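You operate a simulated robot arm through the tools that you are given. There is no shell and no other tool. Be economical: measure what you need, move in short steps, check, and stop when the job is done.

You are at the controls of a simulated two-armed robot. One attempt, no reset.

TASK
Line up the blue housing's shaft, push it home, clip it and turn the knob to SHUT.
Fine: the black shaft only goes in with the silver knob at KEY. Hold the housing for the push, 5 newtons, fingers clear; the teal clip goes in after it.

The check looks at the end state, three seconds after you hand in, the way a careful person would. Anything else that was tipped, shoved, dropped, spilled or broken makes it a failure.

THE ROBOT
Two 6-joint arms with two-finger grippers on one trunk, on a base that drives. Base frame: it is fixed to the floor where the robot stands at the start and does not move with it; the origin is under the middle of the robot, x ahead of it, y to its left, z up; the surface under the hand at the start is at about z = 88. Lengths are in cm, angles in rad, forces in N, time in s.
The left shoulder is at the start at [3, 17.8, 91.3], the right one opposite. With the tool pointing down near the work surface each hand reaches from about 10 to 84 cm from the robot's upright axis, wherever it stands, measured 20 degrees to its own side. Places, roughly: black shaft [50, 10, 90]; silver knob [50, 10, 100]; teal clip [40, 10, 90]. Payload 2.54 kg a hand.
The tool frame of a hand sits at the grasp point between the pads (the TCP): z along the fingers, y along the line on which they close. The tips reach 3 cm beyond it. The gripper opens to 11.6 cm. The gripper's body begins 9.5 cm behind the TCP.
Orientation is that of the tool frame in the base frame, as a unit quaternion [x, y, z, w]. With the fingers straight down and closing along the base's y, the tool's x points along the base's -x, its y along +y and its z along -z.

THE INTERFACE
- The arms move only by the tool step_arm. It takes "left_series", "right_series" or both (then of equal length, played together; a hand with none holds still); each is one flat list of numbers, 7 for each row, row after row: the shift along the tool's x, y, z in cm, then the turn, a rotation vector about the tool's x, y, z in rad, then the gripper command, from -1 (shut) to 1 (fully open), values between in proportion. In form: [dx, dy, dz, wx, wy, wz, grip, dx, dy, dz, wx, wy, wz, grip, ...]. A call has 1 to 12 rows; each row shifts and turns the commanded pose from where the row before left it, along the tool's axes as they then stand. Rows are played at 5 a second. More than 5 cm and 0.15 rad between two rows, or a gripper value outside its range, and nothing of the call is played. Where a pose cannot be reached the arm comes as near as it can. A force on the tool above 80 N (or 10 N above the force at the start of the call, whichever is more), or a blocked arm, ends the call early, and 0.2 s more pass. Each finger travels about 15.3 cm/s and halts on what it meets, pressing with about 21 N; the grip force reading is that of the motor and also rises with nothing between the fingers. The clock runs only during rows and for 0.2 s after the last one: add rows that do not move to give the fingers time. The reply holds the time, the measured pose of the TCP, the force on the tool along the base axes, the opening and the grip force, in the units named above and with some noise, with the torque about the TCP (base axes, N m) and any sound that the robot's microphone picked up.
- Cameras (640 x 400 px; columns grow to the right, rows downward): "scene" is now at [5.4, 2.6, 164.24]; the picture's right is [0.20, -0.98, 0.00], its down [-0.74, -0.15, -0.65] and it looks along [0.64, 0.13, -0.76] (base axes); focal length 247 px, centre (320, 200). "left" rides on the left gripper at [6.9, 1.5, -12.2] in its tool frame; the picture's right is [-0.21, 0.98, 0.00], its down [-0.83, -0.18, -0.53] and it looks along [-0.52, -0.11, 0.85] (tool axes); focal length 251 px, centre (320, 200). "right" rides on the right gripper at [6.9, -1.5, -12.2] in its tool frame; the picture's right is [0.21, 0.98, 0.00], its down [-0.83, 0.18, -0.53] and it looks along [-0.52, 0.11, 0.85] (tool axes); focal length 251 px, centre (320, 200). There is no depth. A picture from a camera that has moved, and an enlarged one, comes with that camera's place and axes in the base frame and with its lens. The place of the scene camera against the robot may be out by one fixed shift of up to 1.8 cm in any direction.
- capture(camera): a new picture of that camera. The clock stands still meanwhile.
- slide_trunk(by): slides the trunk up (or, below 0, down) by that many cm; the arms and the scene camera ride with it, the base frame stays. It gives what a move gives, with no picture.
- base_move(legs): drives the robot by 1 to 6 legs, each [ahead, left, turn to the left] in cm, cm and rad, along the robot's own axes; the way and the turn of a leg run together, so that a leg with both is an arc; at most 150 cm and 3.142 rad a leg. The arms and the cameras ride along, it lands a little off, and it stops where it bumps. It gives what a move gives.
- pan_tilt(pan, tilt): turns the head with the scene camera to pan (to the left, within 2.496 rad either way) and tilt (down, from -0.506 to 1.204), counted from straight ahead of the robot. It gives what a move gives.
- zoom(camera, box): a new picture of the part [left, top, right, bottom] of that camera's present view, enlarged. The clock stands still meanwhile.
- job_done(): hands the job in; it is judged then, once.

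Work in short steps. Places have to be worked out from the pictures, the camera data and where the tool is seen: move nearer, look again, correct. Check each grasp and each placing, and mend what went wrong. You have 120 turns and 92 pictures in all, those below and enlarged ones among them. Open the grippers and draw the arms clear of the work before you hand the job in, unless the task says otherwise; then end with one line.

The tools are called after "Emit:" as a command line: name --argument value ..., lists and objects as JSON in quotes. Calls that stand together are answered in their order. step_arm: Moves the arms, as the interface text tells. Its arguments: {"type":"object","properties":{"left_series":{"type":"array","items":{"type":"number"}},"right_series":{"type":"array","items":{"type":"number"}}},"required":[]} The other tools are called the same way: slide_trunk (by) slides the trunk up or down; base_move (legs) drives the base; pan_tilt (pan, tilt) turns the head that bears the scene camera; capture (camera) takes a picture; zoom (camera, box) takes an enlarged picture of a part of a camera's view; job_done () hands the job in.

At the start:

```text
time_s: 0.0
left_position: [37.92, 32.95, 122.92]
left_tcp_rot: [0.0, 1.0, 0.0, 0.001]
left_wrist_force: [1.1, 0.3, 0.4]
left_ft_torque: [-0.01, -0.03, 0.01]
left_finger_gap: 11.57
left_grip_force: 0.0
right_position: [58.35, -12.76, 128.84]
right_tcp_rot: [0.0, 1.0, 0.0, 0.0]
right_wrist_force: [-0.1, -0.3, -0.7]
right_ft_torque: [-0.01, 0.02, -0.01]
right_finger_gap: 11.59
right_grip_force: 0.0
trunk travel left (down, up): [-12.5, 41.5]
robot x, y, heading: [0.09, 0.17, -0.002]
head pan, tilt: [0.197, 0.86]
```

scene: 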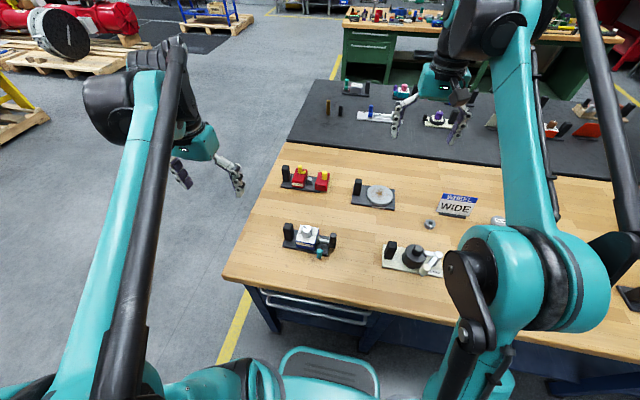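
right: 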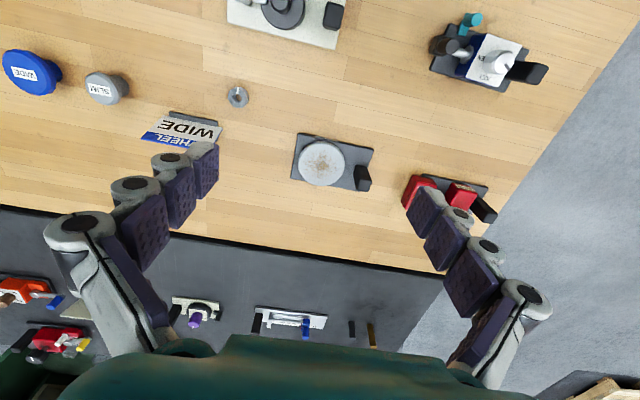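
left: 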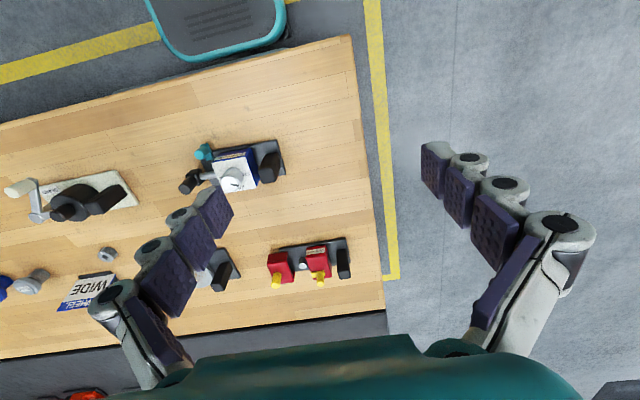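

The blue housing with knob and clip stands near the front left of the bench; I look closer from all cameras.

Emit:
zoom --camera "scene" --box '[260, 200, 360, 270]'

Emit:
zoom --camera "left" --box '[160, 120, 310, 214]'

Emit:
zoom --camera "right" --box '[410, 0, 570, 100]'

```text
5.71 times, centred on (310, 235) of scene
camera zoom: at [5.4, 2.6, 164.24], right [0.2, -0.98, 0.0], down [-0.74, -0.15, -0.65], along [0.64, 0.13, -0.76], focal length 1413 px, centre (377, 0)
```

zoom: 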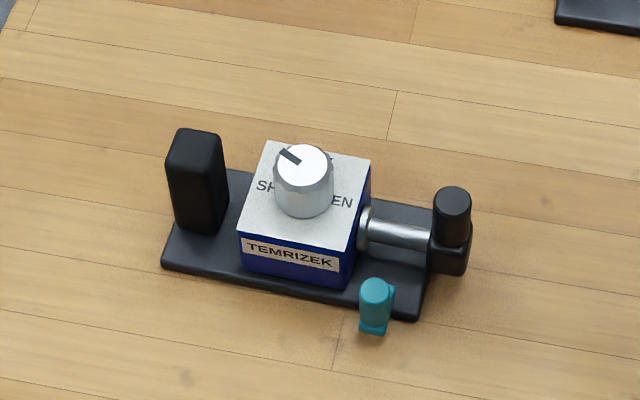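

```text
4.26 times, centred on (235, 167) of left
camera zoom: at [30.9, 34.36, 135.04], right [0.21, 0.98, 0.0], down [0.83, -0.18, 0.53], along [0.52, -0.11, -0.85], focal length 1070 px, centre (682, 340)
```

zoom: 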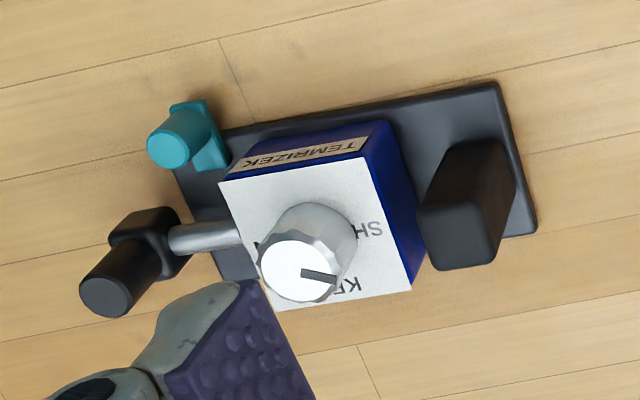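

```text
4.00 times, centred on (490, 50) of right
camera zoom: at [51.26, -14.08, 141.11], right [-0.21, 0.98, 0.0], down [0.83, 0.18, 0.53], along [0.52, 0.11, -0.85], focal length 1006 px, centre (-360, 800)
```

zoom: 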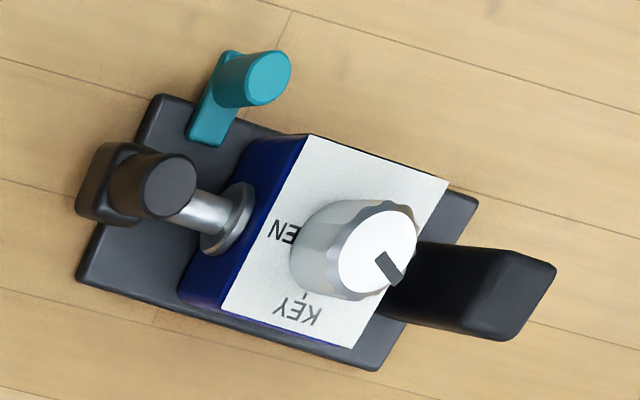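

I judge the knob top to be near [47.7, 15, 96.5], with its pointer between KEY and SHUT. I bring the left hand above it for a close view.

Emit:
step_arm --left_series '[-1.6, -3.4, 2.6, 0, 0, 0, 1, -1.6, -3.4, 2.6, 0, 0, 0, 1, -1.6, -3.4, 2.6, 0, 0, 0, 1, -1.6, -3.4, 2.6, 0, 0, 0, 1, -1.6, -3.4, 2.6, 0, 0, 0, 1, 0, 0, 0, 0, 0, 0, 1]'

Emit:
capture --camera "left"

Emit:
capture --camera "right"

```text
time_s: 1.4
left_position: [45.9, 15.71, 109.81]
left_tcp_rot: [-0.001, 1.0, 0.0, 0.0]
left_wrist_force: [0.4, -0.6, 0.4]
left_ft_torque: [-0.05, -0.05, -0.01]
left_finger_gap: 11.58
left_grip_force: 0.0
right_position: [58.2, -12.74, 129.01]
right_tcp_rot: [0.0, 1.0, 0.0, 0.0]
right_wrist_force: [0.0, -1.1, -0.5]
right_ft_torque: [-0.04, -0.04, 0.02]
right_finger_gap: 11.61
right_grip_force: 0.2
trunk travel left (down, up): [-12.5, 41.5]
robot x, y, heading: [-0.11, 0.15, -0.0]
head pan, tilt: [0.197, 0.86]
```

```text
85 pictures are left
camera left: at [38.96, 17.33, 121.92], right [0.21, 0.98, 0.0], down [0.83, -0.18, 0.53], along [0.52, -0.11, -0.85], focal length 251 px, centre (320, 200)
```

left: 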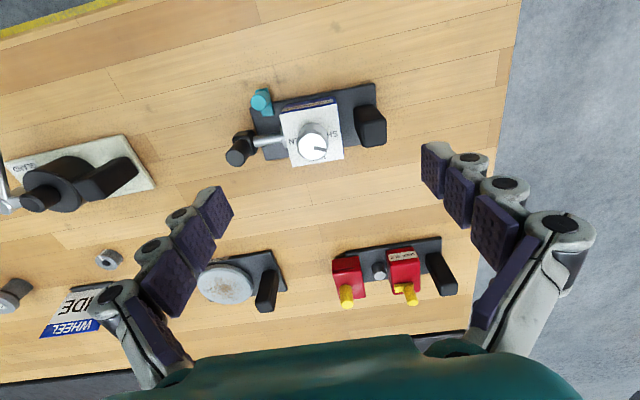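

```text
84 pictures are left
camera right: at [51.19, -14.03, 141.15], right [-0.21, 0.98, 0.0], down [0.83, 0.18, 0.53], along [0.52, 0.11, -0.85], focal length 251 px, centre (320, 200)
```

right: 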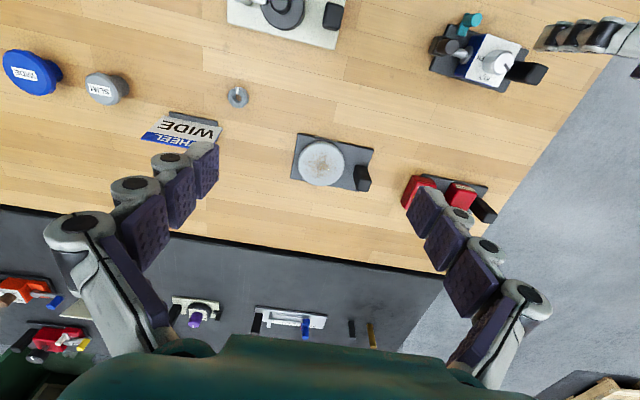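

Emit:
zoom --camera "left" --box '[210, 70, 402, 190]'

```text
3.33 times, centred on (306, 130) of left
camera zoom: at [38.96, 17.33, 121.92], right [0.21, 0.98, 0.0], down [0.83, -0.18, 0.53], along [0.52, -0.11, -0.85], focal length 838 px, centre (367, 433)
```

zoom: 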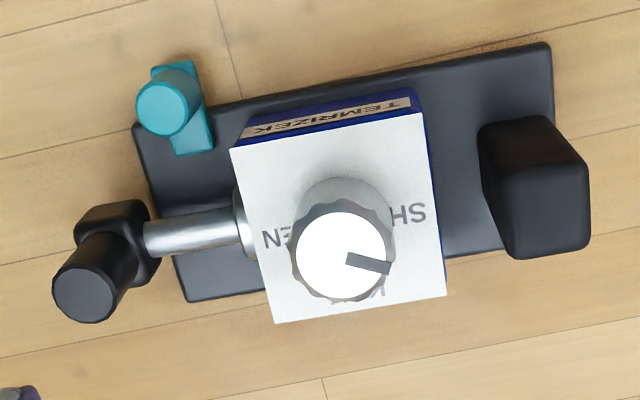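

I want to see the housing's front and the clip's slot from lower, so I draw the left hand back and tilt its camera up to look forward.

Emit:
step_arm --left_series '[4, -1, 1.5, 0, 0, 0, 1, 4, -1, 1.5, 0, 0, 0, 1, 4, -1, 1.5, 0, 0, 0, 1, 0, 0, 0, 0, -0.14, 0, 1, 0, 0, 0, 0, -0.14, 0, 1, 0, 0, 0, 0, -0.14, 0, 1, 0, 0, 0, 0, -0.14, 0, 1, 0, 0, 0, 0, -0.14, 0, 1, 0, 0, 0, 0, 0, 0, 1]'

Emit:
capture --camera "left"

```text
time_s: 3.4
left_position: [33.89, 12.77, 105.49]
left_tcp_rot: [0.001, 0.939, -0.001, 0.344]
left_wrist_force: [0.5, 0.5, 0.2]
left_ft_torque: [-0.01, 0.03, 0.0]
left_finger_gap: 11.6
left_grip_force: 0.1
right_position: [58.27, -12.59, 128.93]
right_tcp_rot: [0.0, 1.0, 0.001, 0.001]
right_wrist_force: [0.3, -0.7, -0.3]
right_ft_torque: [0.0, 0.01, -0.01]
right_finger_gap: 11.6
right_grip_force: 0.0
trunk travel left (down, up): [-12.5, 41.5]
robot x, y, heading: [-0.45, -0.15, -0.001]
head pan, tilt: [0.197, 0.86]
```

```text
82 pictures are left
camera left: at [20.7, 14.31, 110.24], right [0.16, 0.98, 0.14], down [0.29, -0.18, 0.94], along [0.94, -0.11, -0.31], focal length 251 px, centre (320, 200)
```

left: 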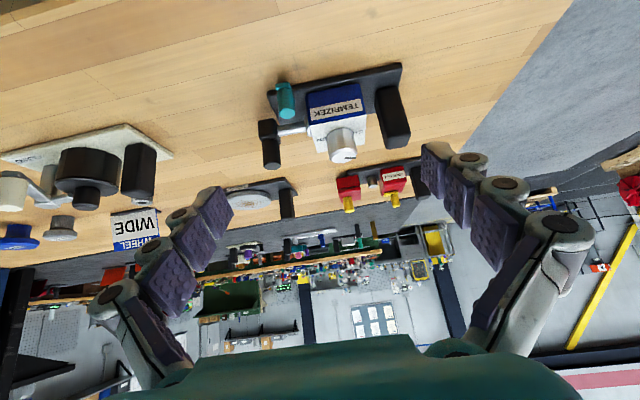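

Emit:
zoom --camera "left" --box '[240, 50, 432, 170]'

```text
3.33 times, centred on (336, 110) of left
camera zoom: at [20.7, 14.31, 110.24], right [0.16, 0.98, 0.14], down [0.29, -0.18, 0.94], along [0.94, -0.11, -0.31], focal length 838 px, centre (267, 500)
```

zoom: 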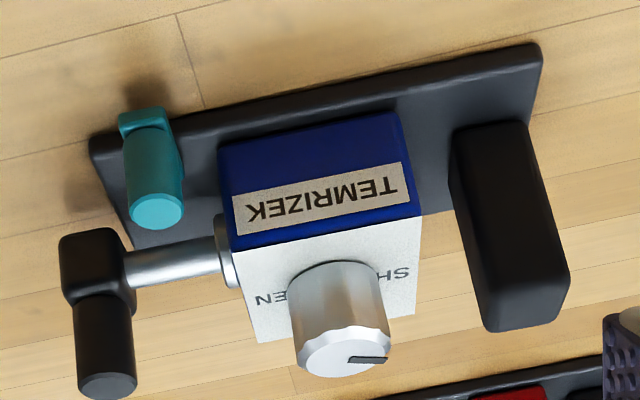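

The clip's tab lies on the plate's front corner, pointing towards the shaft; a stout black post on the plate makes a good handhold. I level the left hand and move it up beside the post.

Emit:
step_arm --left_series '[0, 0, 0, 0, 0.14, 0, 1, 0, 0, 0, 0, 0.14, 0, 1, 0, 0, 0, 0, 0.14, 0, 1, 0, 0, 0, 0, 0.14, 0, 1, 0, 0, 0, 0, 0.14, 0, 1, -2, 3, -1.5, 0, 0, 0, 1, -2, 3, -1.5, 0, 0, 0, 1, -2, 3, -1.5, 0, 0, 0, 1, -2, 3, -1.5, 0, 0, 0, 1]'

Emit:
step_arm --left_series '[0, 0, 0, 0, 0, 0.1428, 1, 0, 0, 0, 0, 0, 0.1428, 1, 0, 0, 0, 0, 0, 0.1428, 1, 0, 0, 0, 0, 0, 0.1428, 1, 0, 0, 0, 0, 0, 0.1428, 1, 0, 0, 0, 0, 0, 0.1428, 1, 0, 0, 0, 0, 0, 0.1428, 1, 0, 0, 0, 0, 0, 0.1428, 1, 0, 0, 0, 0, 0, 0.1428, 1, 0, 0, 0, 0, 0, 0.1428, 1, 0, 0, 0, 0, 0, 0.1428, 1, 0, 0, 0, 0, 0, 0, 1]'

Emit:
capture --camera "left"

```text
time_s: 5.4
left_position: [41.84, 25.05, 111.31]
left_tcp_rot: [-0.001, 1.0, -0.001, 0.0]
left_wrist_force: [0.3, -0.7, 0.4]
left_ft_torque: [-0.03, 0.04, -0.01]
left_finger_gap: 11.62
left_grip_force: 0.1
right_position: [58.4, -12.57, 128.84]
right_tcp_rot: [0.0, 1.0, 0.0, 0.0]
right_wrist_force: [0.5, -0.1, -0.3]
right_ft_torque: [0.0, 0.03, 0.03]
right_finger_gap: 11.59
right_grip_force: 0.0
trunk travel left (down, up): [-12.5, 41.5]
robot x, y, heading: [-0.06, -0.19, -0.004]
head pan, tilt: [0.197, 0.86]
```

```text
time_s: 8.0
left_position: [41.83, 24.92, 111.35]
left_tcp_rot: [0.708, 0.707, 0.0, 0.0]
left_wrist_force: [1.2, 0.3, -0.3]
left_ft_torque: [0.01, -0.02, -0.02]
left_finger_gap: 11.62
left_grip_force: 0.0
right_position: [58.29, -12.55, 128.9]
right_tcp_rot: [-0.001, 1.0, 0.0, 0.0]
right_wrist_force: [0.6, -1.1, -0.4]
right_ft_torque: [0.03, 0.03, -0.02]
right_finger_gap: 11.6
right_grip_force: 0.0
trunk travel left (down, up): [-12.5, 41.5]
robot x, y, heading: [-0.18, 0.14, -0.001]
head pan, tilt: [0.197, 0.86]
```

```text
80 pictures are left
camera left: at [43.33, 31.74, 123.54], right [0.98, -0.22, 0.0], down [-0.18, -0.83, 0.53], along [-0.12, -0.52, -0.85], focal length 251 px, centre (320, 200)
```

left: 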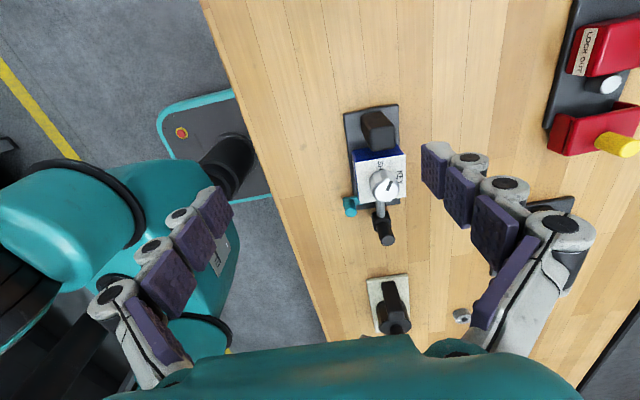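

Emit:
zoom --camera "left" --box '[310, 90, 470, 250]'

```text
2.50 times, centred on (390, 170) of left
camera zoom: at [43.33, 31.74, 123.54], right [0.98, -0.22, 0.0], down [-0.18, -0.83, 0.53], along [-0.12, -0.52, -0.85], focal length 629 px, centre (145, 275)
```

zoom: 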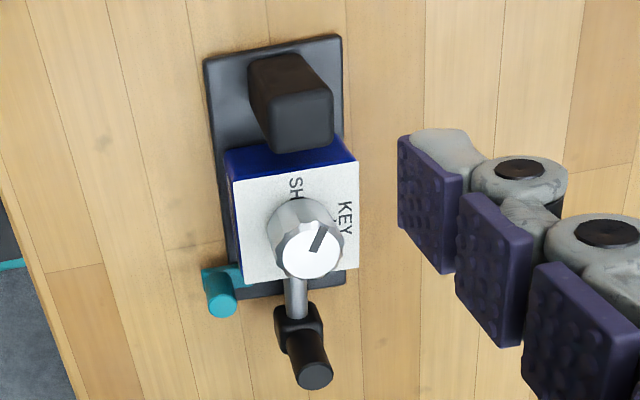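

Post top is near [48, 21.5, 96.5], the plate's yaw about -2 degrees. I lean the left hand outward and go to a pre-grasp 10 cm off the post.

Emit:
step_arm --left_series '[0, 0, 0, 0, -0.1333, 0.03, 1, 0, 0, 0, 0, -0.1333, 0, 1, 0, 0, 0, 0, -0.1333, 0, 1, 1.3, 2.06, 2.22, 0, 0, 0, 1, 1.3, 2.06, 2.22, 0, 0, 0, 1, 1.3, 2.06, 2.22, 0, 0, 0, 1, 0, 0, 0, 0, 0, 0, 1]'

Emit:
capture --camera "left"

```text
time_s: 9.6
left_position: [48.07, 25.59, 103.86]
left_tcp_rot: [0.703, 0.683, -0.141, 0.14]
left_wrist_force: [-0.4, 0.5, 0.0]
left_ft_torque: [0.01, 0.0, 0.0]
left_finger_gap: 11.61
left_grip_force: 0.0
right_position: [58.26, -12.78, 129.04]
right_tcp_rot: [0.0, 1.0, 0.0, 0.0]
right_wrist_force: [-0.4, -0.2, 0.5]
right_ft_torque: [0.0, -0.05, -0.04]
right_finger_gap: 11.6
right_grip_force: 0.0
trunk travel left (down, up): [-12.5, 41.5]
robot x, y, heading: [0.15, 0.03, -0.006]
head pan, tilt: [0.197, 0.86]
```

```text
78 pictures are left
camera left: at [49.89, 36.66, 112.28], right [0.97, -0.23, 0.09], down [-0.2, -0.55, 0.81], along [-0.14, -0.81, -0.58], focal length 251 px, centre (320, 200)
```

left: 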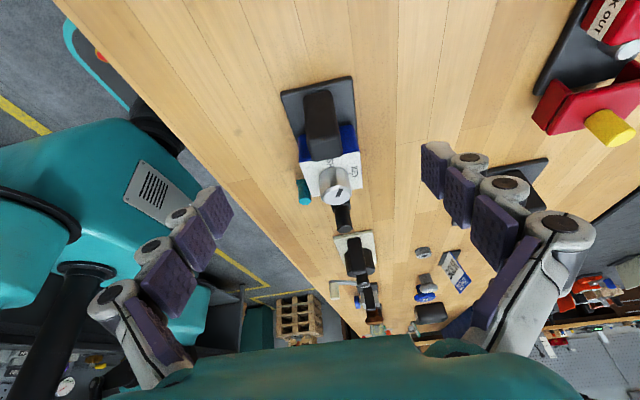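

The post is centred between the fingers; I go down along the tool to straddle it, then check.

Emit:
step_arm --left_series '[0.04, 0, 3.4, 0, 0, 0, 1, 0.04, 0, 3.4, 0, 0, 0, 1, 0.04, 0, 3.4, 0, 0, 0, 1, 0, 0, 0, 0, 0, 0, 1]'

Emit:
capture --camera "left"

Emit:
zoom --camera "scene" --box '[240, 180, 380, 270]'

```text
time_s: 10.6
left_position: [48.06, 21.73, 94.3]
left_tcp_rot: [0.703, 0.683, -0.141, 0.139]
left_wrist_force: [-0.8, 0.0, 0.0]
left_ft_torque: [0.02, -0.03, 0.03]
left_finger_gap: 11.63
left_grip_force: 0.0
right_position: [58.26, -12.62, 128.94]
right_tcp_rot: [-0.001, 1.0, 0.0, 0.0]
right_wrist_force: [-0.1, 0.6, -0.1]
right_ft_torque: [-0.02, -0.01, 0.0]
right_finger_gap: 11.6
right_grip_force: 0.1
trunk travel left (down, up): [-12.5, 41.5]
robot x, y, heading: [0.34, -0.19, 0.001]
head pan, tilt: [0.197, 0.86]
```

```text
77 pictures are left
camera left: at [49.76, 32.88, 102.83], right [0.97, -0.23, 0.09], down [-0.2, -0.55, 0.81], along [-0.14, -0.81, -0.58], focal length 251 px, centre (320, 200)
```

left: 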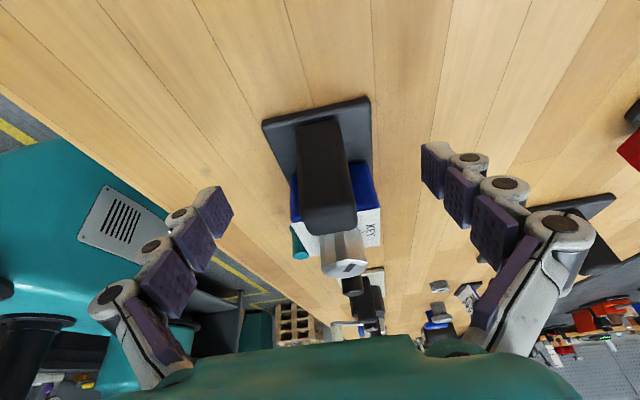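

```text
4.44 times, centred on (310, 225) of scene
camera zoom: at [5.35, 2.6, 164.24], right [0.2, -0.98, 0.0], down [-0.74, -0.15, -0.65], along [0.64, 0.13, -0.76], focal length 1099 px, centre (364, 89)
```

zoom: 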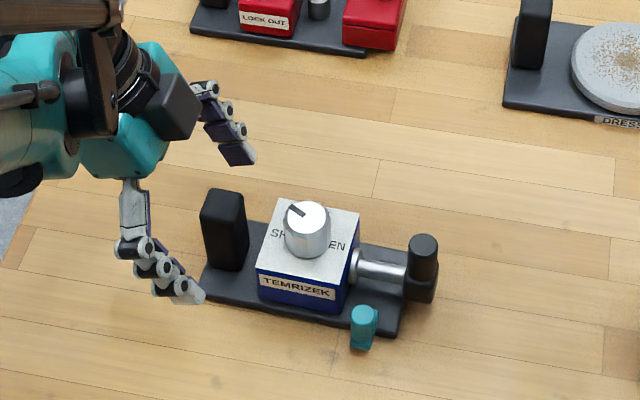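

The fingers straddle the post, about 0.3 cm off-centre. I shift that much and close slowly.

Emit:
step_arm --left_series '[0, 0.3, 0, 0, 0, 0, 1, 0, 0, 0, 0, 0, 0, 0.2, 0, 0, 0, 0, 0, 0, -0.2, 0, 0, 0, 0, 0, 0, -0.35, 0, 0, 0, 0, 0, 0, -0.45, 0, 0, 0, 0, 0, 0, -0.5, 0, 0, 0, 0, 0, 0, -0.55, 0, 0, 0, 0, 0, 0, -0.6]'

Emit:
capture --camera "left"

```text
time_s: 12.4
left_position: [48.28, 21.78, 94.24]
left_tcp_rot: [0.703, 0.683, -0.142, 0.139]
left_wrist_force: [-2.0, -0.3, -0.2]
left_ft_torque: [-0.01, -0.06, -0.16]
left_finger_gap: 2.96
left_grip_force: 21.1
right_position: [58.22, -12.7, 128.81]
right_tcp_rot: [0.0, 1.0, 0.0, 0.0]
right_wrist_force: [-0.5, 1.2, 0.3]
right_ft_torque: [-0.02, -0.01, 0.01]
right_finger_gap: 11.59
right_grip_force: 0.0
trunk travel left (down, up): [-12.5, 41.5]
robot x, y, heading: [0.17, -0.34, 0.004]
head pan, tilt: [0.197, 0.86]
```

```text
75 pictures are left
camera left: at [50.05, 32.88, 102.82], right [0.97, -0.23, 0.09], down [-0.2, -0.55, 0.81], along [-0.14, -0.81, -0.58], focal length 251 px, centre (320, 200)
```

left: 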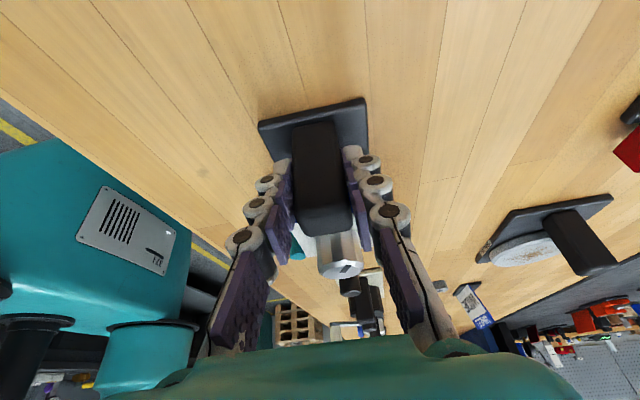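

The post is held (gap 2.96, 21 N). Now the right hand goes above the knob, staying high, for a closer look.

Emit:
step_arm --right_series '[1.3, 3.4, 2.3, 0, 0, 0, 0.3, 1.3, 3.4, 2.3, 0, 0, 0, 0, 1.3, 3.4, 2.3, 0, 0, 0, 0, 1.3, 3.4, 2.3, 0, 0, 0, 0, 1.3, 3.4, 2.3, 0, 0, 0, 0, 1.3, 3.4, 2.3, 0, 0, 0, 0, 1.3, 3.4, 2.3, 0, 0, 0, 0, 1.3, 3.4, 2.3, 0, 0, 0, 0, 0, 0, 0, 0, 0, 0, 0]'

Emit:
capture --camera "right"

Emit:
zoom --camera "right" --box '[240, 90, 432, 210]'

```text
time_s: 14.4
left_position: [48.32, 21.83, 94.47]
left_tcp_rot: [0.703, 0.683, -0.142, 0.139]
left_wrist_force: [0.3, -1.2, 0.3]
left_ft_torque: [0.28, -0.06, 0.0]
left_finger_gap: 2.98
left_grip_force: 20.6
right_position: [47.87, 14.48, 110.3]
right_tcp_rot: [0.0, 1.0, 0.0, 0.001]
right_wrist_force: [0.3, 0.6, 0.5]
right_ft_torque: [-0.02, 0.0, 0.0]
right_finger_gap: 5.79
right_grip_force: 0.0
trunk travel left (down, up): [-12.5, 41.5]
robot x, y, heading: [-0.0, -0.49, 0.004]
head pan, tilt: [0.197, 0.86]
```

```text
74 pictures are left
camera right: at [40.89, 13.17, 122.57], right [-0.21, 0.98, 0.0], down [0.83, 0.18, 0.53], along [0.52, 0.11, -0.85], focal length 251 px, centre (320, 200)
```

right: 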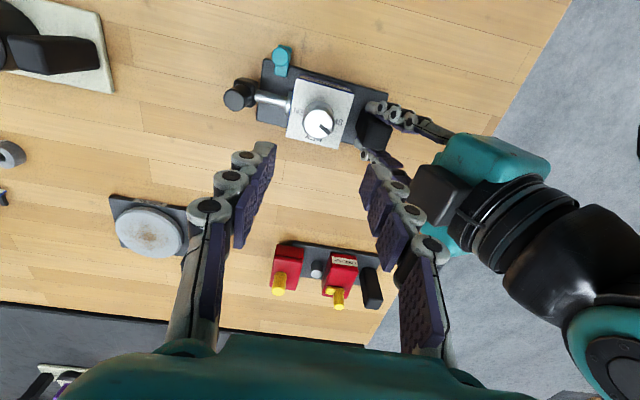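

```text
3.33 times, centred on (336, 150) of right
camera zoom: at [40.89, 13.17, 122.57], right [-0.21, 0.98, 0.0], down [0.83, 0.18, 0.53], along [0.52, 0.11, -0.85], focal length 838 px, centre (267, 367)
```

zoom: 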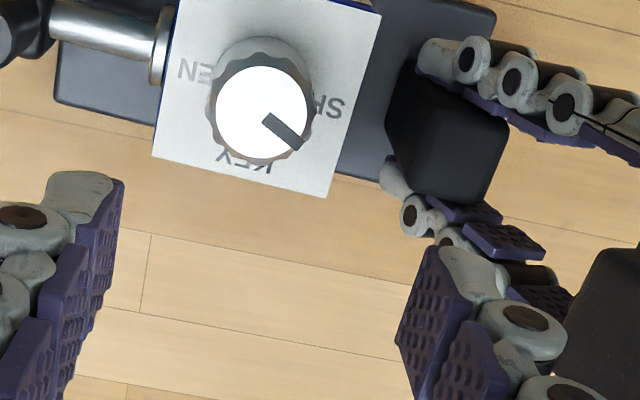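

Knob centre is about [47.7, 14.55]; pointer about 58° from KEY towards SHUT. I pre-turn the right hand by 0.5 rad and come down around the knob.

Emit:
step_arm --right_series '[0.17, 0.07, 0, 0, 0, 0, 0, 0, 0, 1.7, 0, 0, -0.125, 0, 0, 0, 1.7, 0, 0, -0.125, 0, 0, 0, 1.7, 0, 0, -0.125, 0, 0, 0, 1.7, 0, 0, -0.125, 0, 0, 0, 1.7, 0, 0, 0, 0, 0, 0, 1.5, 0, 0, 0, 0, 0, 0, 1.0, 0, 0, 0, 0, 0, 0, 0.5, 0, 0, 0, 0, 0, 0, 0, 0, 0, 0, 0]'

Emit:
zoom --camera "right" --box '[200, 90, 440, 240]'

Emit:
zoom --camera "scene" --box '[240, 180, 380, 270]'

```text
time_s: 16.6
left_position: [48.25, 21.7, 94.29]
left_tcp_rot: [0.703, 0.683, -0.142, 0.139]
left_wrist_force: [-0.9, -0.2, 0.6]
left_ft_torque: [-0.04, -0.03, -0.11]
left_finger_gap: 2.97
left_grip_force: 20.6
right_position: [47.78, 14.65, 98.87]
right_tcp_rot: [-0.247, 0.969, -0.001, 0.0]
right_wrist_force: [1.7, 0.0, 0.5]
right_ft_torque: [0.0, 0.02, -0.04]
right_finger_gap: 5.81
right_grip_force: 0.1
trunk travel left (down, up): [-12.5, 41.5]
robot x, y, heading: [-0.08, -0.35, -0.002]
head pan, tilt: [0.197, 0.86]
```

```text
2.67 times, centred on (320, 165) of right
camera zoom: at [42.23, 10.05, 111.15], right [-0.66, 0.75, 0.0], down [0.64, 0.56, 0.53], along [0.4, 0.35, -0.85], focal length 670 px, centre (320, 293)
```

zoom: 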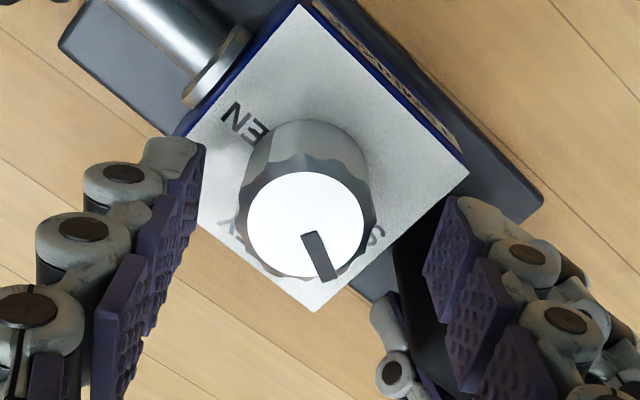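

```text
4.44 times, centred on (310, 225) of scene
camera zoom: at [5.39, 2.6, 164.24], right [0.2, -0.98, 0.0], down [-0.74, -0.15, -0.65], along [0.64, 0.13, -0.76], focal length 1099 px, centre (364, 89)
```

zoom: 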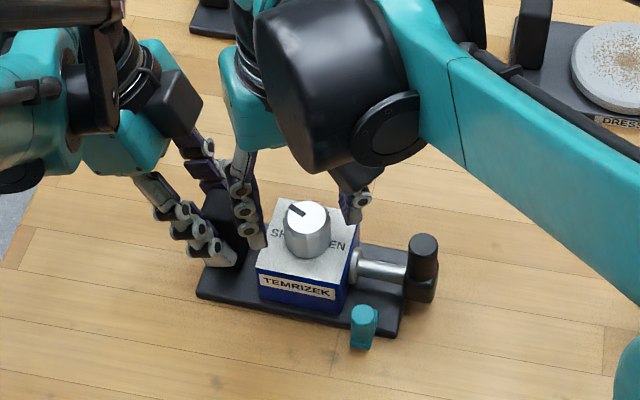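

Fingers are placed about the knob, 0.2 cm off along the closing line. I correct, go down 0.9 cm and close slowly.

Emit:
step_arm --right_series '[0, -0.18, 0.4, 0, 0, 0, 0, 0, 0, 0.5, 0, 0, 0, 0, 0, 0, 0, 0, 0, 0, -0.3, 0, 0, 0, 0, 0, 0, -0.42, 0, 0, 0, 0, 0, 0, -0.48, 0, 0, 0, 0, 0, 0, -0.54, 0, 0, 0, 0, 0, 0, -0.6]'

Emit:
zoom --camera "right" --box '[200, 90, 440, 240]'

```text
time_s: 18.2
left_position: [48.26, 21.8, 94.33]
left_tcp_rot: [0.703, 0.683, -0.142, 0.14]
left_wrist_force: [-3.9, 7.9, 5.4]
left_ft_torque: [-0.07, 0.08, -0.33]
left_finger_gap: 2.97
left_grip_force: 20.8
right_position: [47.8, 14.3, 98.08]
right_tcp_rot: [-0.247, 0.969, -0.001, 0.001]
right_wrist_force: [5.8, -10.0, 0.0]
right_ft_torque: [-0.3, -0.18, -0.03]
right_finger_gap: 3.31
right_grip_force: 21.1
trunk travel left (down, up): [-12.5, 41.5]
robot x, y, heading: [0.15, 0.24, 0.002]
head pan, tilt: [0.197, 0.86]
```

```text
2.67 times, centred on (320, 165) of right
camera zoom: at [42.35, 9.82, 110.26], right [-0.66, 0.75, 0.0], down [0.64, 0.56, 0.53], along [0.4, 0.35, -0.85], focal length 670 px, centre (320, 293)
```

zoom: 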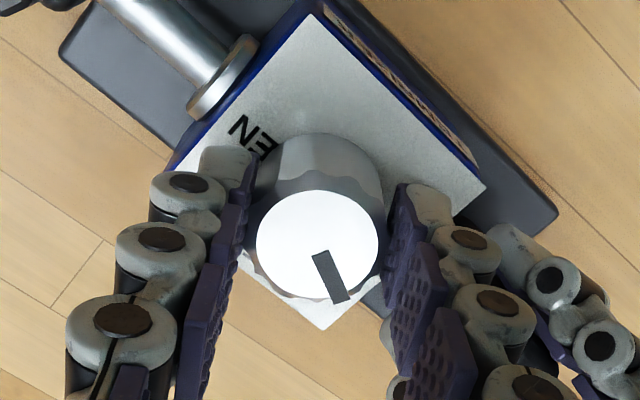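

The grip is on but with about 11 N sideways; I shift the hand 0.15 cm towards the pull to relax it.

Emit:
step_arm --right_series '[0, -0.15, 0, 0, 0, 0, -0.6, 0, 0, 0, 0, 0, 0, -0.6]'

```text
time_s: 18.8
left_position: [48.41, 21.86, 94.25]
left_tcp_rot: [0.703, 0.682, -0.142, 0.138]
left_wrist_force: [-3.0, 4.8, 3.2]
left_ft_torque: [0.21, 0.06, -0.11]
left_finger_gap: 2.97
left_grip_force: 20.6
right_position: [47.84, 14.32, 98.08]
right_tcp_rot: [-0.248, 0.969, 0.0, 0.0]
right_wrist_force: [1.0, -3.6, 0.2]
right_ft_torque: [-0.16, 0.08, 0.02]
right_finger_gap: 3.32
right_grip_force: 20.9
trunk travel left (down, up): [-12.5, 41.5]
robot x, y, heading: [0.38, -0.33, 0.001]
head pan, tilt: [0.197, 0.86]
```

Relaxed. Now I turn the knob towards KEY (clockwise from above) in small steps.

Emit:
step_arm --right_series '[0, -0.05, 0, 0, 0, 0.1, -0.7, 0, 0, 0, 0, 0, 0.1, -0.7, 0, 0, 0, 0, 0, 0.1, -0.7, 0, 0, 0, 0, 0, 0.1, -0.7, 0, 0, 0, 0, 0, 0, -0.7]'

Emit:
zoom --camera "right" --box '[200, 90, 440, 240]'

```text
time_s: 20.0
left_position: [48.27, 21.6, 94.36]
left_tcp_rot: [0.703, 0.683, -0.142, 0.14]
left_wrist_force: [6.6, -11.7, 6.2]
left_ft_torque: [-0.24, -0.18, 0.36]
left_finger_gap: 2.97
left_grip_force: 21.0
right_position: [47.81, 14.3, 98.09]
right_tcp_rot: [-0.049, 0.999, 0.002, 0.0]
right_wrist_force: [-4.9, 10.7, -5.8]
right_ft_torque: [0.31, 0.33, 0.05]
right_finger_gap: 3.32
right_grip_force: 21.6
trunk travel left (down, up): [-12.5, 41.5]
robot x, y, heading: [0.12, 0.18, 0.004]
head pan, tilt: [0.197, 0.86]
```

```text
2.67 times, centred on (320, 165) of right
camera zoom: at [41.05, 12.22, 110.3], right [-0.31, 0.95, 0.0], down [0.8, 0.26, 0.53], along [0.51, 0.17, -0.85], focal length 670 px, centre (320, 293)
```

zoom: 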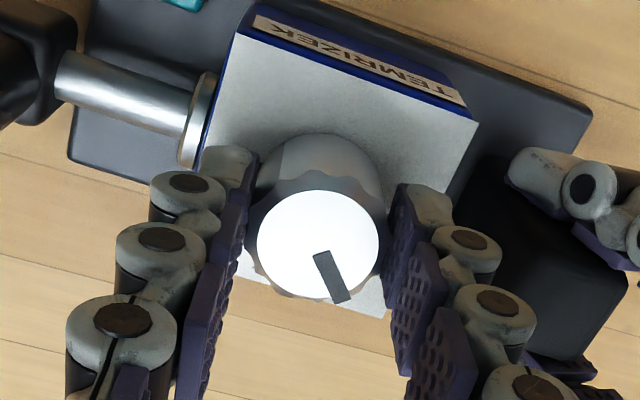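

Knob follows the hand. The closed chain has built up about 12 N; I relax with a small shift, then go on turning.

Emit:
step_arm --right_series '[0.06, 0.15, 0.05, 0, 0, 0, -0.7, 0, 0, 0, 0, 0, 0.08, -0.7, 0, 0, 0, 0, 0, 0.08, -0.7, 0, 0, 0, 0, 0, 0, -0.7]'

```text
time_s: 21.0
left_position: [48.22, 21.75, 94.45]
left_tcp_rot: [0.703, 0.683, -0.141, 0.139]
left_wrist_force: [4.2, -10.9, 2.7]
left_ft_torque: [-0.3, -0.08, 0.17]
left_finger_gap: 2.96
left_grip_force: 21.1
right_position: [47.8, 14.42, 98.18]
right_tcp_rot: [0.03, 1.0, 0.0, 0.0]
right_wrist_force: [-2.9, 10.1, 0.3]
right_ft_torque: [0.28, 0.0, 0.03]
right_finger_gap: 3.31
right_grip_force: 20.6
trunk travel left (down, up): [-12.5, 41.5]
robot x, y, heading: [-0.02, -0.12, -0.001]
head pan, tilt: [0.197, 0.86]
```

Emit:
step_arm --right_series '[0, 0.2, 0, 0, 0, 0, -0.7, 0, 0.05, 0, 0, 0, 0.1, -0.7, 0, 0, 0, 0, 0, 0.1, -0.7, 0, 0, 0, 0, 0, 0, -0.7]'

Emit:
zoom --camera "right" --box '[200, 90, 440, 240]'

```text
time_s: 22.0
left_position: [48.39, 21.77, 94.34]
left_tcp_rot: [0.703, 0.684, -0.141, 0.138]
left_wrist_force: [3.8, 4.5, 0.2]
left_ft_torque: [0.2, -0.05, 0.09]
left_finger_gap: 2.95
left_grip_force: 20.6
right_position: [47.8, 14.52, 98.11]
right_tcp_rot: [0.13, 0.991, -0.001, 0.0]
right_wrist_force: [-3.0, -5.7, 2.9]
right_ft_torque: [-0.19, 0.12, -0.04]
right_finger_gap: 3.27
right_grip_force: 20.9
trunk travel left (down, up): [-12.5, 41.5]
robot x, y, heading: [0.01, -0.08, -0.001]
head pan, tilt: [0.197, 0.86]
```

```text
2.67 times, centred on (320, 165) of right
camera zoom: at [40.66, 15.02, 110.28], right [0.05, 1.0, 0.0], down [0.84, -0.04, 0.53], along [0.53, -0.03, -0.85], focal length 670 px, centre (320, 293)
```

zoom: 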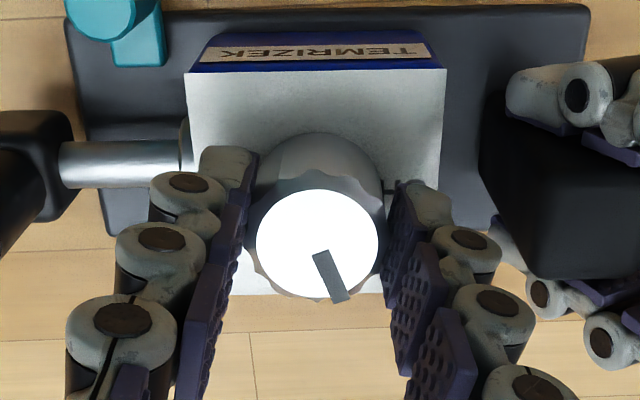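

Pointer is still about 22° short of KEY; I relax the y force a bit and turn 0.3 more.

Emit:
step_arm --right_series '[0, -0.1, 0, 0, 0, 0.1, -0.7, 0, 0, 0, 0, 0, 0.1, -0.7, 0, 0, 0, 0, 0, 0.1, -0.7, 0, 0, 0, 0, 0, 0, -0.7]'

Emit:
zoom --camera "right" --box '[200, 90, 440, 240]'

```text
time_s: 23.0
left_position: [48.23, 21.84, 94.33]
left_tcp_rot: [0.704, 0.682, -0.142, 0.138]
left_wrist_force: [-2.8, 5.2, 0.1]
left_ft_torque: [0.27, 0.07, -0.15]
left_finger_gap: 2.96
left_grip_force: 20.8
right_position: [47.81, 14.63, 98.1]
right_tcp_rot: [0.277, 0.961, 0.0, 0.0]
right_wrist_force: [6.5, -1.3, 8.7]
right_ft_torque: [-0.06, -0.28, -0.03]
right_finger_gap: 3.28
right_grip_force: 20.5
trunk travel left (down, up): [-12.5, 41.5]
robot x, y, heading: [-0.32, 0.45, 0.003]
head pan, tilt: [0.197, 0.86]
```

```text
2.67 times, centred on (320, 165) of right
camera zoom: at [41.05, 17.11, 110.27], right [0.34, 0.94, 0.0], down [0.8, -0.29, 0.53], along [0.5, -0.18, -0.85], focal length 670 px, centre (320, 293)
```

zoom: 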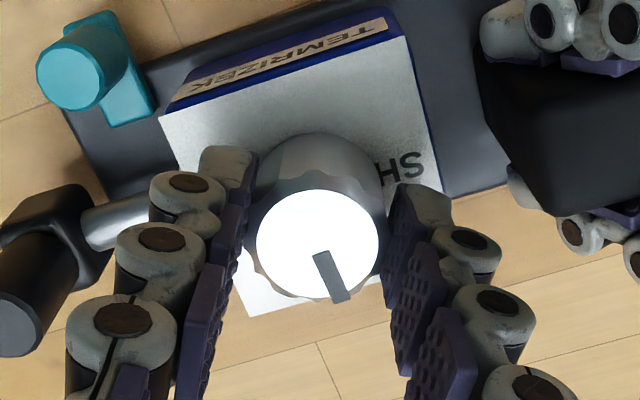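

About 8° remain to KEY; I turn 0.14 more.

Emit:
step_arm --right_series '[-0.08, 0, 0, 0, 0, 0.07, -0.7, 0, 0, 0, 0, 0, 0.07, -0.7, 0, 0, 0, 0, 0, 0, -0.7]'

Emit:
zoom --camera "right" --box '[200, 90, 440, 240]'

```text
time_s: 23.8
left_position: [48.23, 21.82, 94.29]
left_tcp_rot: [0.703, 0.682, -0.143, 0.139]
left_wrist_force: [-5.1, -2.9, -0.3]
left_ft_torque: [-0.01, 0.08, -0.32]
left_finger_gap: 2.98
left_grip_force: 21.2
right_position: [47.71, 14.66, 98.1]
right_tcp_rot: [0.344, 0.939, 0.0, 0.001]
right_wrist_force: [4.6, 2.7, 1.1]
right_ft_torque: [0.05, -0.18, 0.0]
right_finger_gap: 3.31
right_grip_force: 21.3
trunk travel left (down, up): [-12.5, 41.5]
robot x, y, heading: [-0.09, -0.13, 0.002]
head pan, tilt: [0.197, 0.86]
```

```text
2.67 times, centred on (320, 165) of right
camera zoom: at [41.48, 17.97, 110.28], right [0.47, 0.88, 0.0], down [0.75, -0.39, 0.53], along [0.47, -0.25, -0.85], focal length 670 px, centre (320, 293)
```

zoom: 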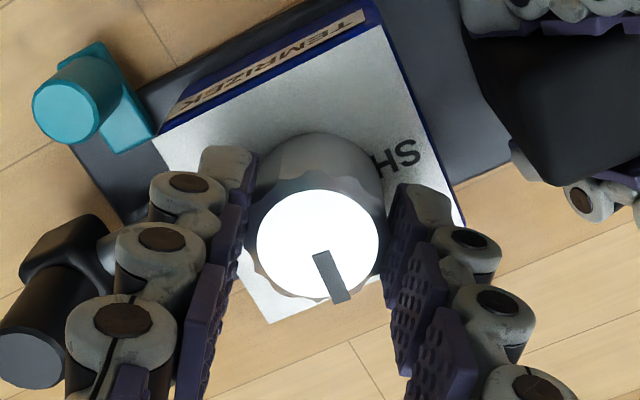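

Pointer now stands about at KEY. I release, rise and check.

Emit:
step_arm --right_series '[0, 0, 0, 0, 0, 0, -0.3, 0, 0, 0, 0, 0, 0, -0.2, 0, 0, -2, 0, 0, 0, -0.2, 0, 0, -3, 0, 0, 0, -0.2, 0, 0, -3, 0, 0, -0.1, -0.2, 0, 0, -3, 0, 0, -0.15, -0.2, 0, 0, 0, 0, 0, -0.15, -0.2, 0, 0, 0, 0, 0, -0.15, -0.2, 0, 0, 0, 0, 0, -0.15, -0.2, 0, 0, 0, 0, 0, 0, -0.2]'

Emit:
zoom --camera "right" --box '[200, 60, 440, 210]'

```text
time_s: 26.0
left_position: [48.35, 21.91, 94.22]
left_tcp_rot: [0.703, 0.683, -0.141, 0.139]
left_wrist_force: [-1.2, 0.5, -0.5]
left_ft_torque: [0.05, 0.02, -0.03]
left_finger_gap: 2.98
left_grip_force: 20.9
right_position: [47.88, 14.45, 109.12]
right_tcp_rot: [0.0, 1.0, 0.0, 0.0]
right_wrist_force: [0.6, -0.1, -0.2]
right_ft_torque: [0.02, 0.01, -0.02]
right_finger_gap: 4.65
right_grip_force: 0.1
trunk travel left (down, up): [-12.5, 41.5]
robot x, y, heading: [-0.17, -0.04, 0.0]
head pan, tilt: [0.197, 0.86]
```

```text
2.67 times, centred on (320, 135) of right
camera zoom: at [40.87, 13.12, 121.28], right [-0.22, 0.98, 0.0], down [0.83, 0.18, 0.53], along [0.52, 0.12, -0.85], focal length 670 px, centre (320, 373)
```

zoom: 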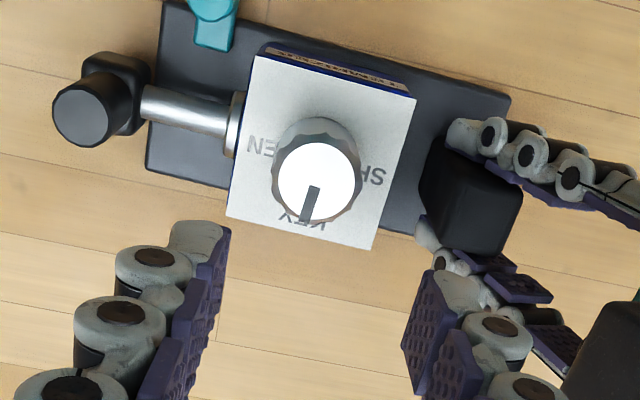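

Pointer reads KEY. Now I close the right fingers and take them round to the free (−y) side of the shaft's black block, [47.2, 1.5], then down to shaft height.

Emit:
step_arm --right_series '[0.17, -3.25, 0, 0, 0, 0, -0.6, 0.17, -3.25, 0, 0, 0, 0, -1, 0.17, -3.25, 0, 0, 0, 0, -1, 0.17, -3.25, 0, 0, 0, 0, -1, 0, 0, 4, 0, 0, 0, -1, 0, 0, 4, 0, 0, 0, -1, 0, 0, 4, 0, 0, 0, -1, 0, 0, 3, 0, 0, 0, -1, 0, 0, 0, 0, 0, 0, -1]'

Emit:
capture --camera "right"

Emit:
capture --camera "left"

Emit:
zoom --camera "scene" --box '[260, 190, 400, 280]'

```text
time_s: 28.0
left_position: [48.29, 21.83, 94.15]
left_tcp_rot: [0.703, 0.683, -0.142, 0.138]
left_wrist_force: [0.3, 1.3, -0.2]
left_ft_torque: [-0.04, 0.01, -0.01]
left_finger_gap: 2.96
left_grip_force: 20.6
right_position: [47.23, 1.65, 94.06]
right_tcp_rot: [-0.001, 1.0, 0.0, 0.0]
right_wrist_force: [0.3, -0.2, 0.4]
right_ft_torque: [0.0, -0.03, -0.02]
right_finger_gap: 0.0
right_grip_force: 20.7
trunk travel left (down, up): [-12.5, 41.5]
robot x, y, heading: [0.18, -0.04, 0.003]
head pan, tilt: [0.197, 0.86]
```

```text
64 pictures are left
camera right: at [40.22, 0.13, 106.18], right [-0.21, 0.98, 0.0], down [0.83, 0.18, 0.53], along [0.52, 0.11, -0.85], focal length 251 px, centre (320, 200)
```

right: 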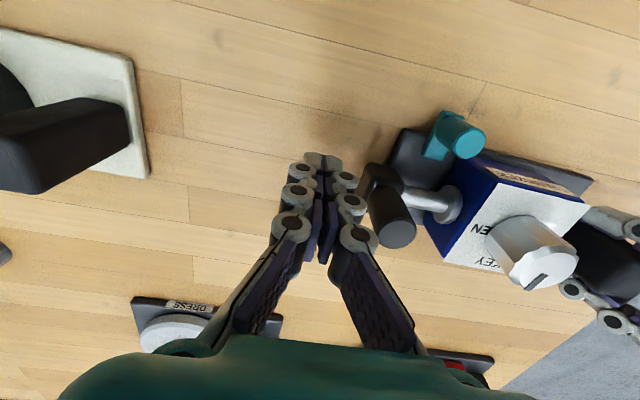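

```text
63 pictures are left
camera left: at [50.07, 32.9, 102.81], right [0.97, -0.23, 0.09], down [-0.2, -0.55, 0.81], along [-0.14, -0.81, -0.58], focal length 251 px, centre (320, 200)
```

left: 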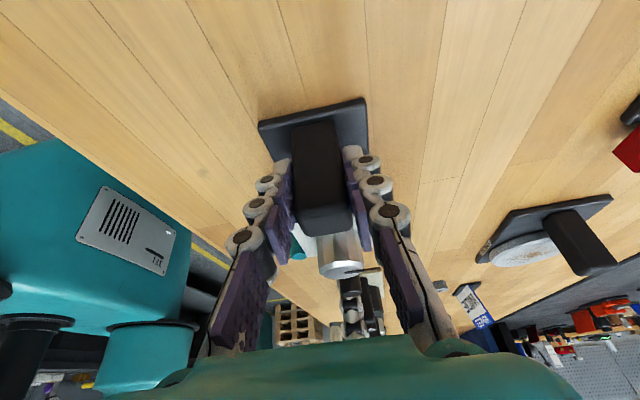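

```text
4.44 times, centred on (330, 235) of scene
camera zoom: at [5.4, 2.63, 164.24], right [0.2, -0.98, 0.0], down [-0.74, -0.15, -0.65], along [0.64, 0.13, -0.76], focal length 1099 px, centre (276, 44)
```

zoom: 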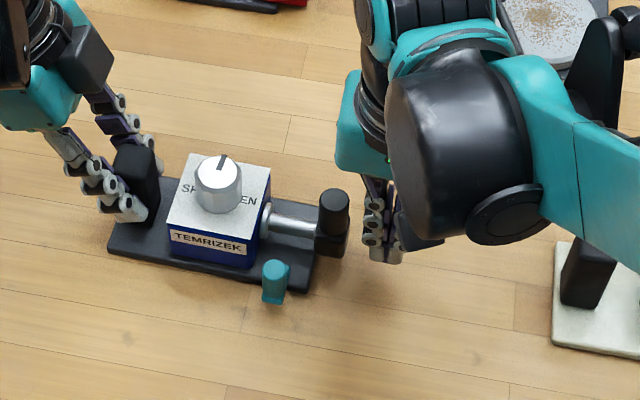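

Emit:
zoom --camera "right" --box '[270, 90, 590, 290]'

```text
2.00 times, centred on (430, 190) of right
camera zoom: at [40.22, 0.13, 106.18], right [-0.21, 0.98, 0.0], down [0.83, 0.18, 0.53], along [0.52, 0.11, -0.85], focal length 503 px, centre (100, 220)
```

zoom: 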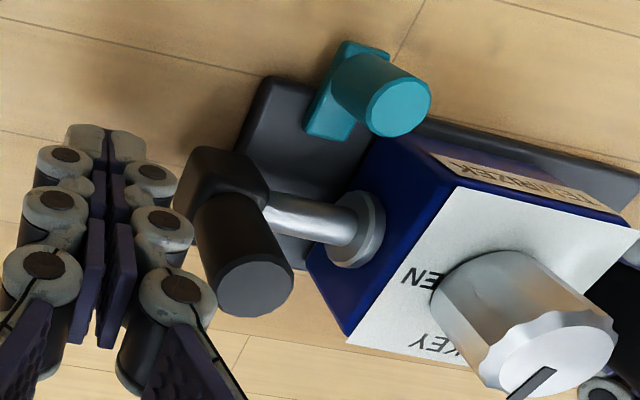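

Fingers clear, on the block's free side. I advance in +y slowly until contact.

Emit:
step_arm --right_series '[0, 0.5, 0, 0, 0, 0, -1, 0, 0.5, 0, 0, 0, 0, -1, 0, 0.4, 0, 0, 0, 0, -1, 0, 0.3, 0, 0, 0, 0, -1, 0, 0.2, 0, 0, 0, 0, -1, 0, 0, 0, 0, 0, 0, -1]'

Emit:
zoom --camera "right" --box '[270, 90, 590, 290]'

```text
time_s: 29.4
left_position: [48.19, 21.87, 94.25]
left_tcp_rot: [0.703, 0.683, -0.142, 0.139]
left_wrist_force: [0.6, 4.1, 1.4]
left_ft_torque: [0.3, 0.04, -0.05]
left_finger_gap: 2.94
left_grip_force: 20.3
right_position: [47.28, 3.38, 94.03]
right_tcp_rot: [0.0, 1.0, 0.0, 0.0]
right_wrist_force: [0.8, -3.2, -0.6]
right_ft_torque: [0.09, 0.03, 0.0]
right_finger_gap: 0.0
right_grip_force: 21.2
trunk travel left (down, up): [-12.5, 41.5]
robot x, y, heading: [0.13, 0.06, 0.002]
head pan, tilt: [0.197, 0.86]
```

```text
2.00 times, centred on (430, 190) of right
camera zoom: at [40.18, 2.04, 106.24], right [-0.21, 0.98, 0.0], down [0.83, 0.18, 0.53], along [0.52, 0.11, -0.85], focal length 503 px, centre (100, 220)
```

zoom: 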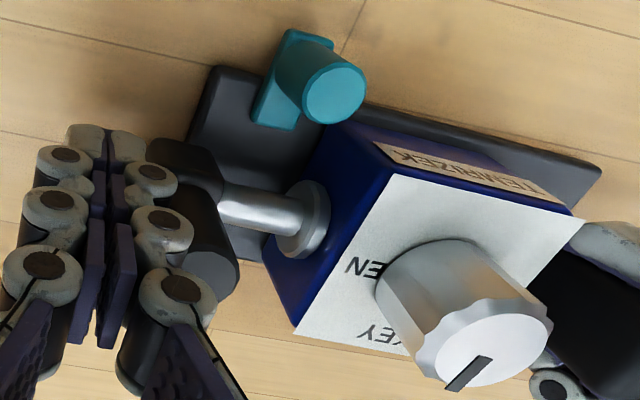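

Contact at 3 N. I push on in small steps, watching the force.

Emit:
step_arm --right_series '[0, 0.1, 0, 0, 0, 0, -1, 0, 0.1, 0, 0, 0, 0, -1, 0, 0, 0, 0, 0, 0, -1]'

```text
time_s: 30.2
left_position: [48.35, 21.72, 94.2]
left_tcp_rot: [0.703, 0.682, -0.141, 0.14]
left_wrist_force: [1.0, 5.0, 0.7]
left_ft_torque: [0.3, -0.01, 0.04]
left_finger_gap: 2.94
left_grip_force: 20.9
right_position: [47.11, 3.71, 94.08]
right_tcp_rot: [0.0, 1.0, 0.0, -0.001]
right_wrist_force: [-0.7, -2.9, -0.3]
right_ft_torque: [0.05, -0.02, 0.02]
right_finger_gap: 0.0
right_grip_force: 21.2
trunk travel left (down, up): [-12.5, 41.5]
robot x, y, heading: [0.15, -0.1, 0.003]
head pan, tilt: [0.197, 0.86]
```

It is sliding at about 3–5 N. I continue.

Emit:
step_arm --right_series '[0, 0.15, 0, 0, 0, 0, -1, 0, 0.15, 0, 0, 0, 0, -1, 0, 0.15, 0, 0, 0, 0, -1, 0, 0.15, 0, 0, 0, 0, -1, 0, 0, 0, 0, 0, 0, -1]'

Emit:
zoom --camera "right" --box '[270, 90, 590, 290]'

```text
time_s: 31.4
left_position: [48.3, 21.78, 94.43]
left_tcp_rot: [0.703, 0.683, -0.141, 0.139]
left_wrist_force: [1.1, 3.7, 0.7]
left_ft_torque: [0.29, -0.03, 0.05]
left_finger_gap: 2.98
left_grip_force: 21.1
right_position: [47.27, 4.36, 94.2]
right_tcp_rot: [0.0, 1.0, 0.0, 0.001]
right_wrist_force: [-0.2, -3.5, -1.2]
right_ft_torque: [0.06, 0.01, 0.01]
right_finger_gap: 0.0
right_grip_force: 20.7
trunk travel left (down, up): [-12.5, 41.5]
robot x, y, heading: [-0.45, 0.16, 0.001]
head pan, tilt: [0.197, 0.86]
```

```text
2.00 times, centred on (430, 190) of right
camera zoom: at [40.2, 2.86, 106.28], right [-0.21, 0.98, 0.0], down [0.83, 0.18, 0.53], along [0.52, 0.11, -0.85], focal length 503 px, centre (100, 220)
```

zoom: 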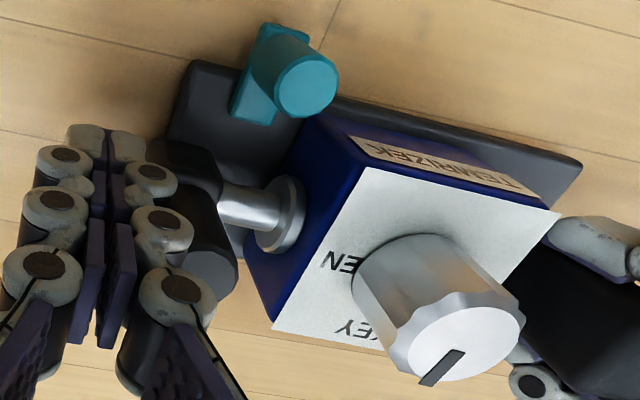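

The shaft goes in. I push on at the same pace.

Emit:
step_arm --right_series '[0, 0.15, 0, 0, 0, 0, -1, 0, 0.15, 0, 0, 0, 0, -1, 0, 0.15, 0, 0, 0, 0, -1, 0, 0.15, 0, 0, 0, 0, -1, 0, 0, 0, 0, 0, 0, -1]'

Emit:
zoom --camera "right" --box '[270, 90, 590, 290]'

```text
time_s: 32.6
left_position: [48.29, 21.76, 94.4]
left_tcp_rot: [0.703, 0.683, -0.143, 0.139]
left_wrist_force: [0.3, 2.9, -0.2]
left_ft_torque: [0.31, -0.03, 0.0]
left_finger_gap: 2.99
left_grip_force: 20.9
right_position: [47.15, 4.8, 94.12]
right_tcp_rot: [0.0, 1.0, 0.0, 0.001]
right_wrist_force: [0.3, -4.1, 1.7]
right_ft_torque: [0.06, 0.02, -0.02]
right_finger_gap: 0.0
right_grip_force: 21.2
trunk travel left (down, up): [-12.5, 41.5]
robot x, y, heading: [-0.35, -0.05, -0.01]
head pan, tilt: [0.197, 0.86]
```

```text
2.00 times, centred on (430, 190) of right
camera zoom: at [40.18, 3.46, 106.29], right [-0.21, 0.98, 0.0], down [0.83, 0.18, 0.53], along [0.52, 0.11, -0.85], focal length 503 px, centre (100, 220)
```

zoom: 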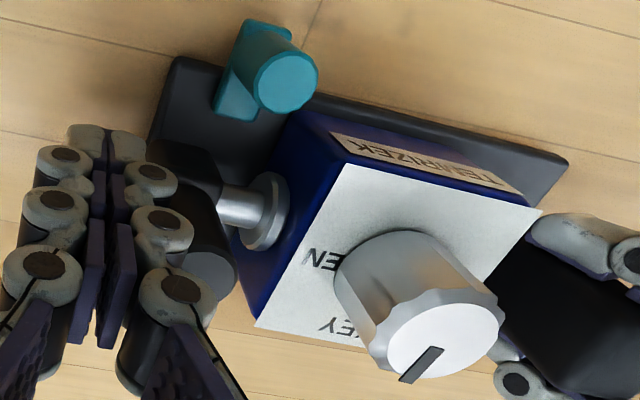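

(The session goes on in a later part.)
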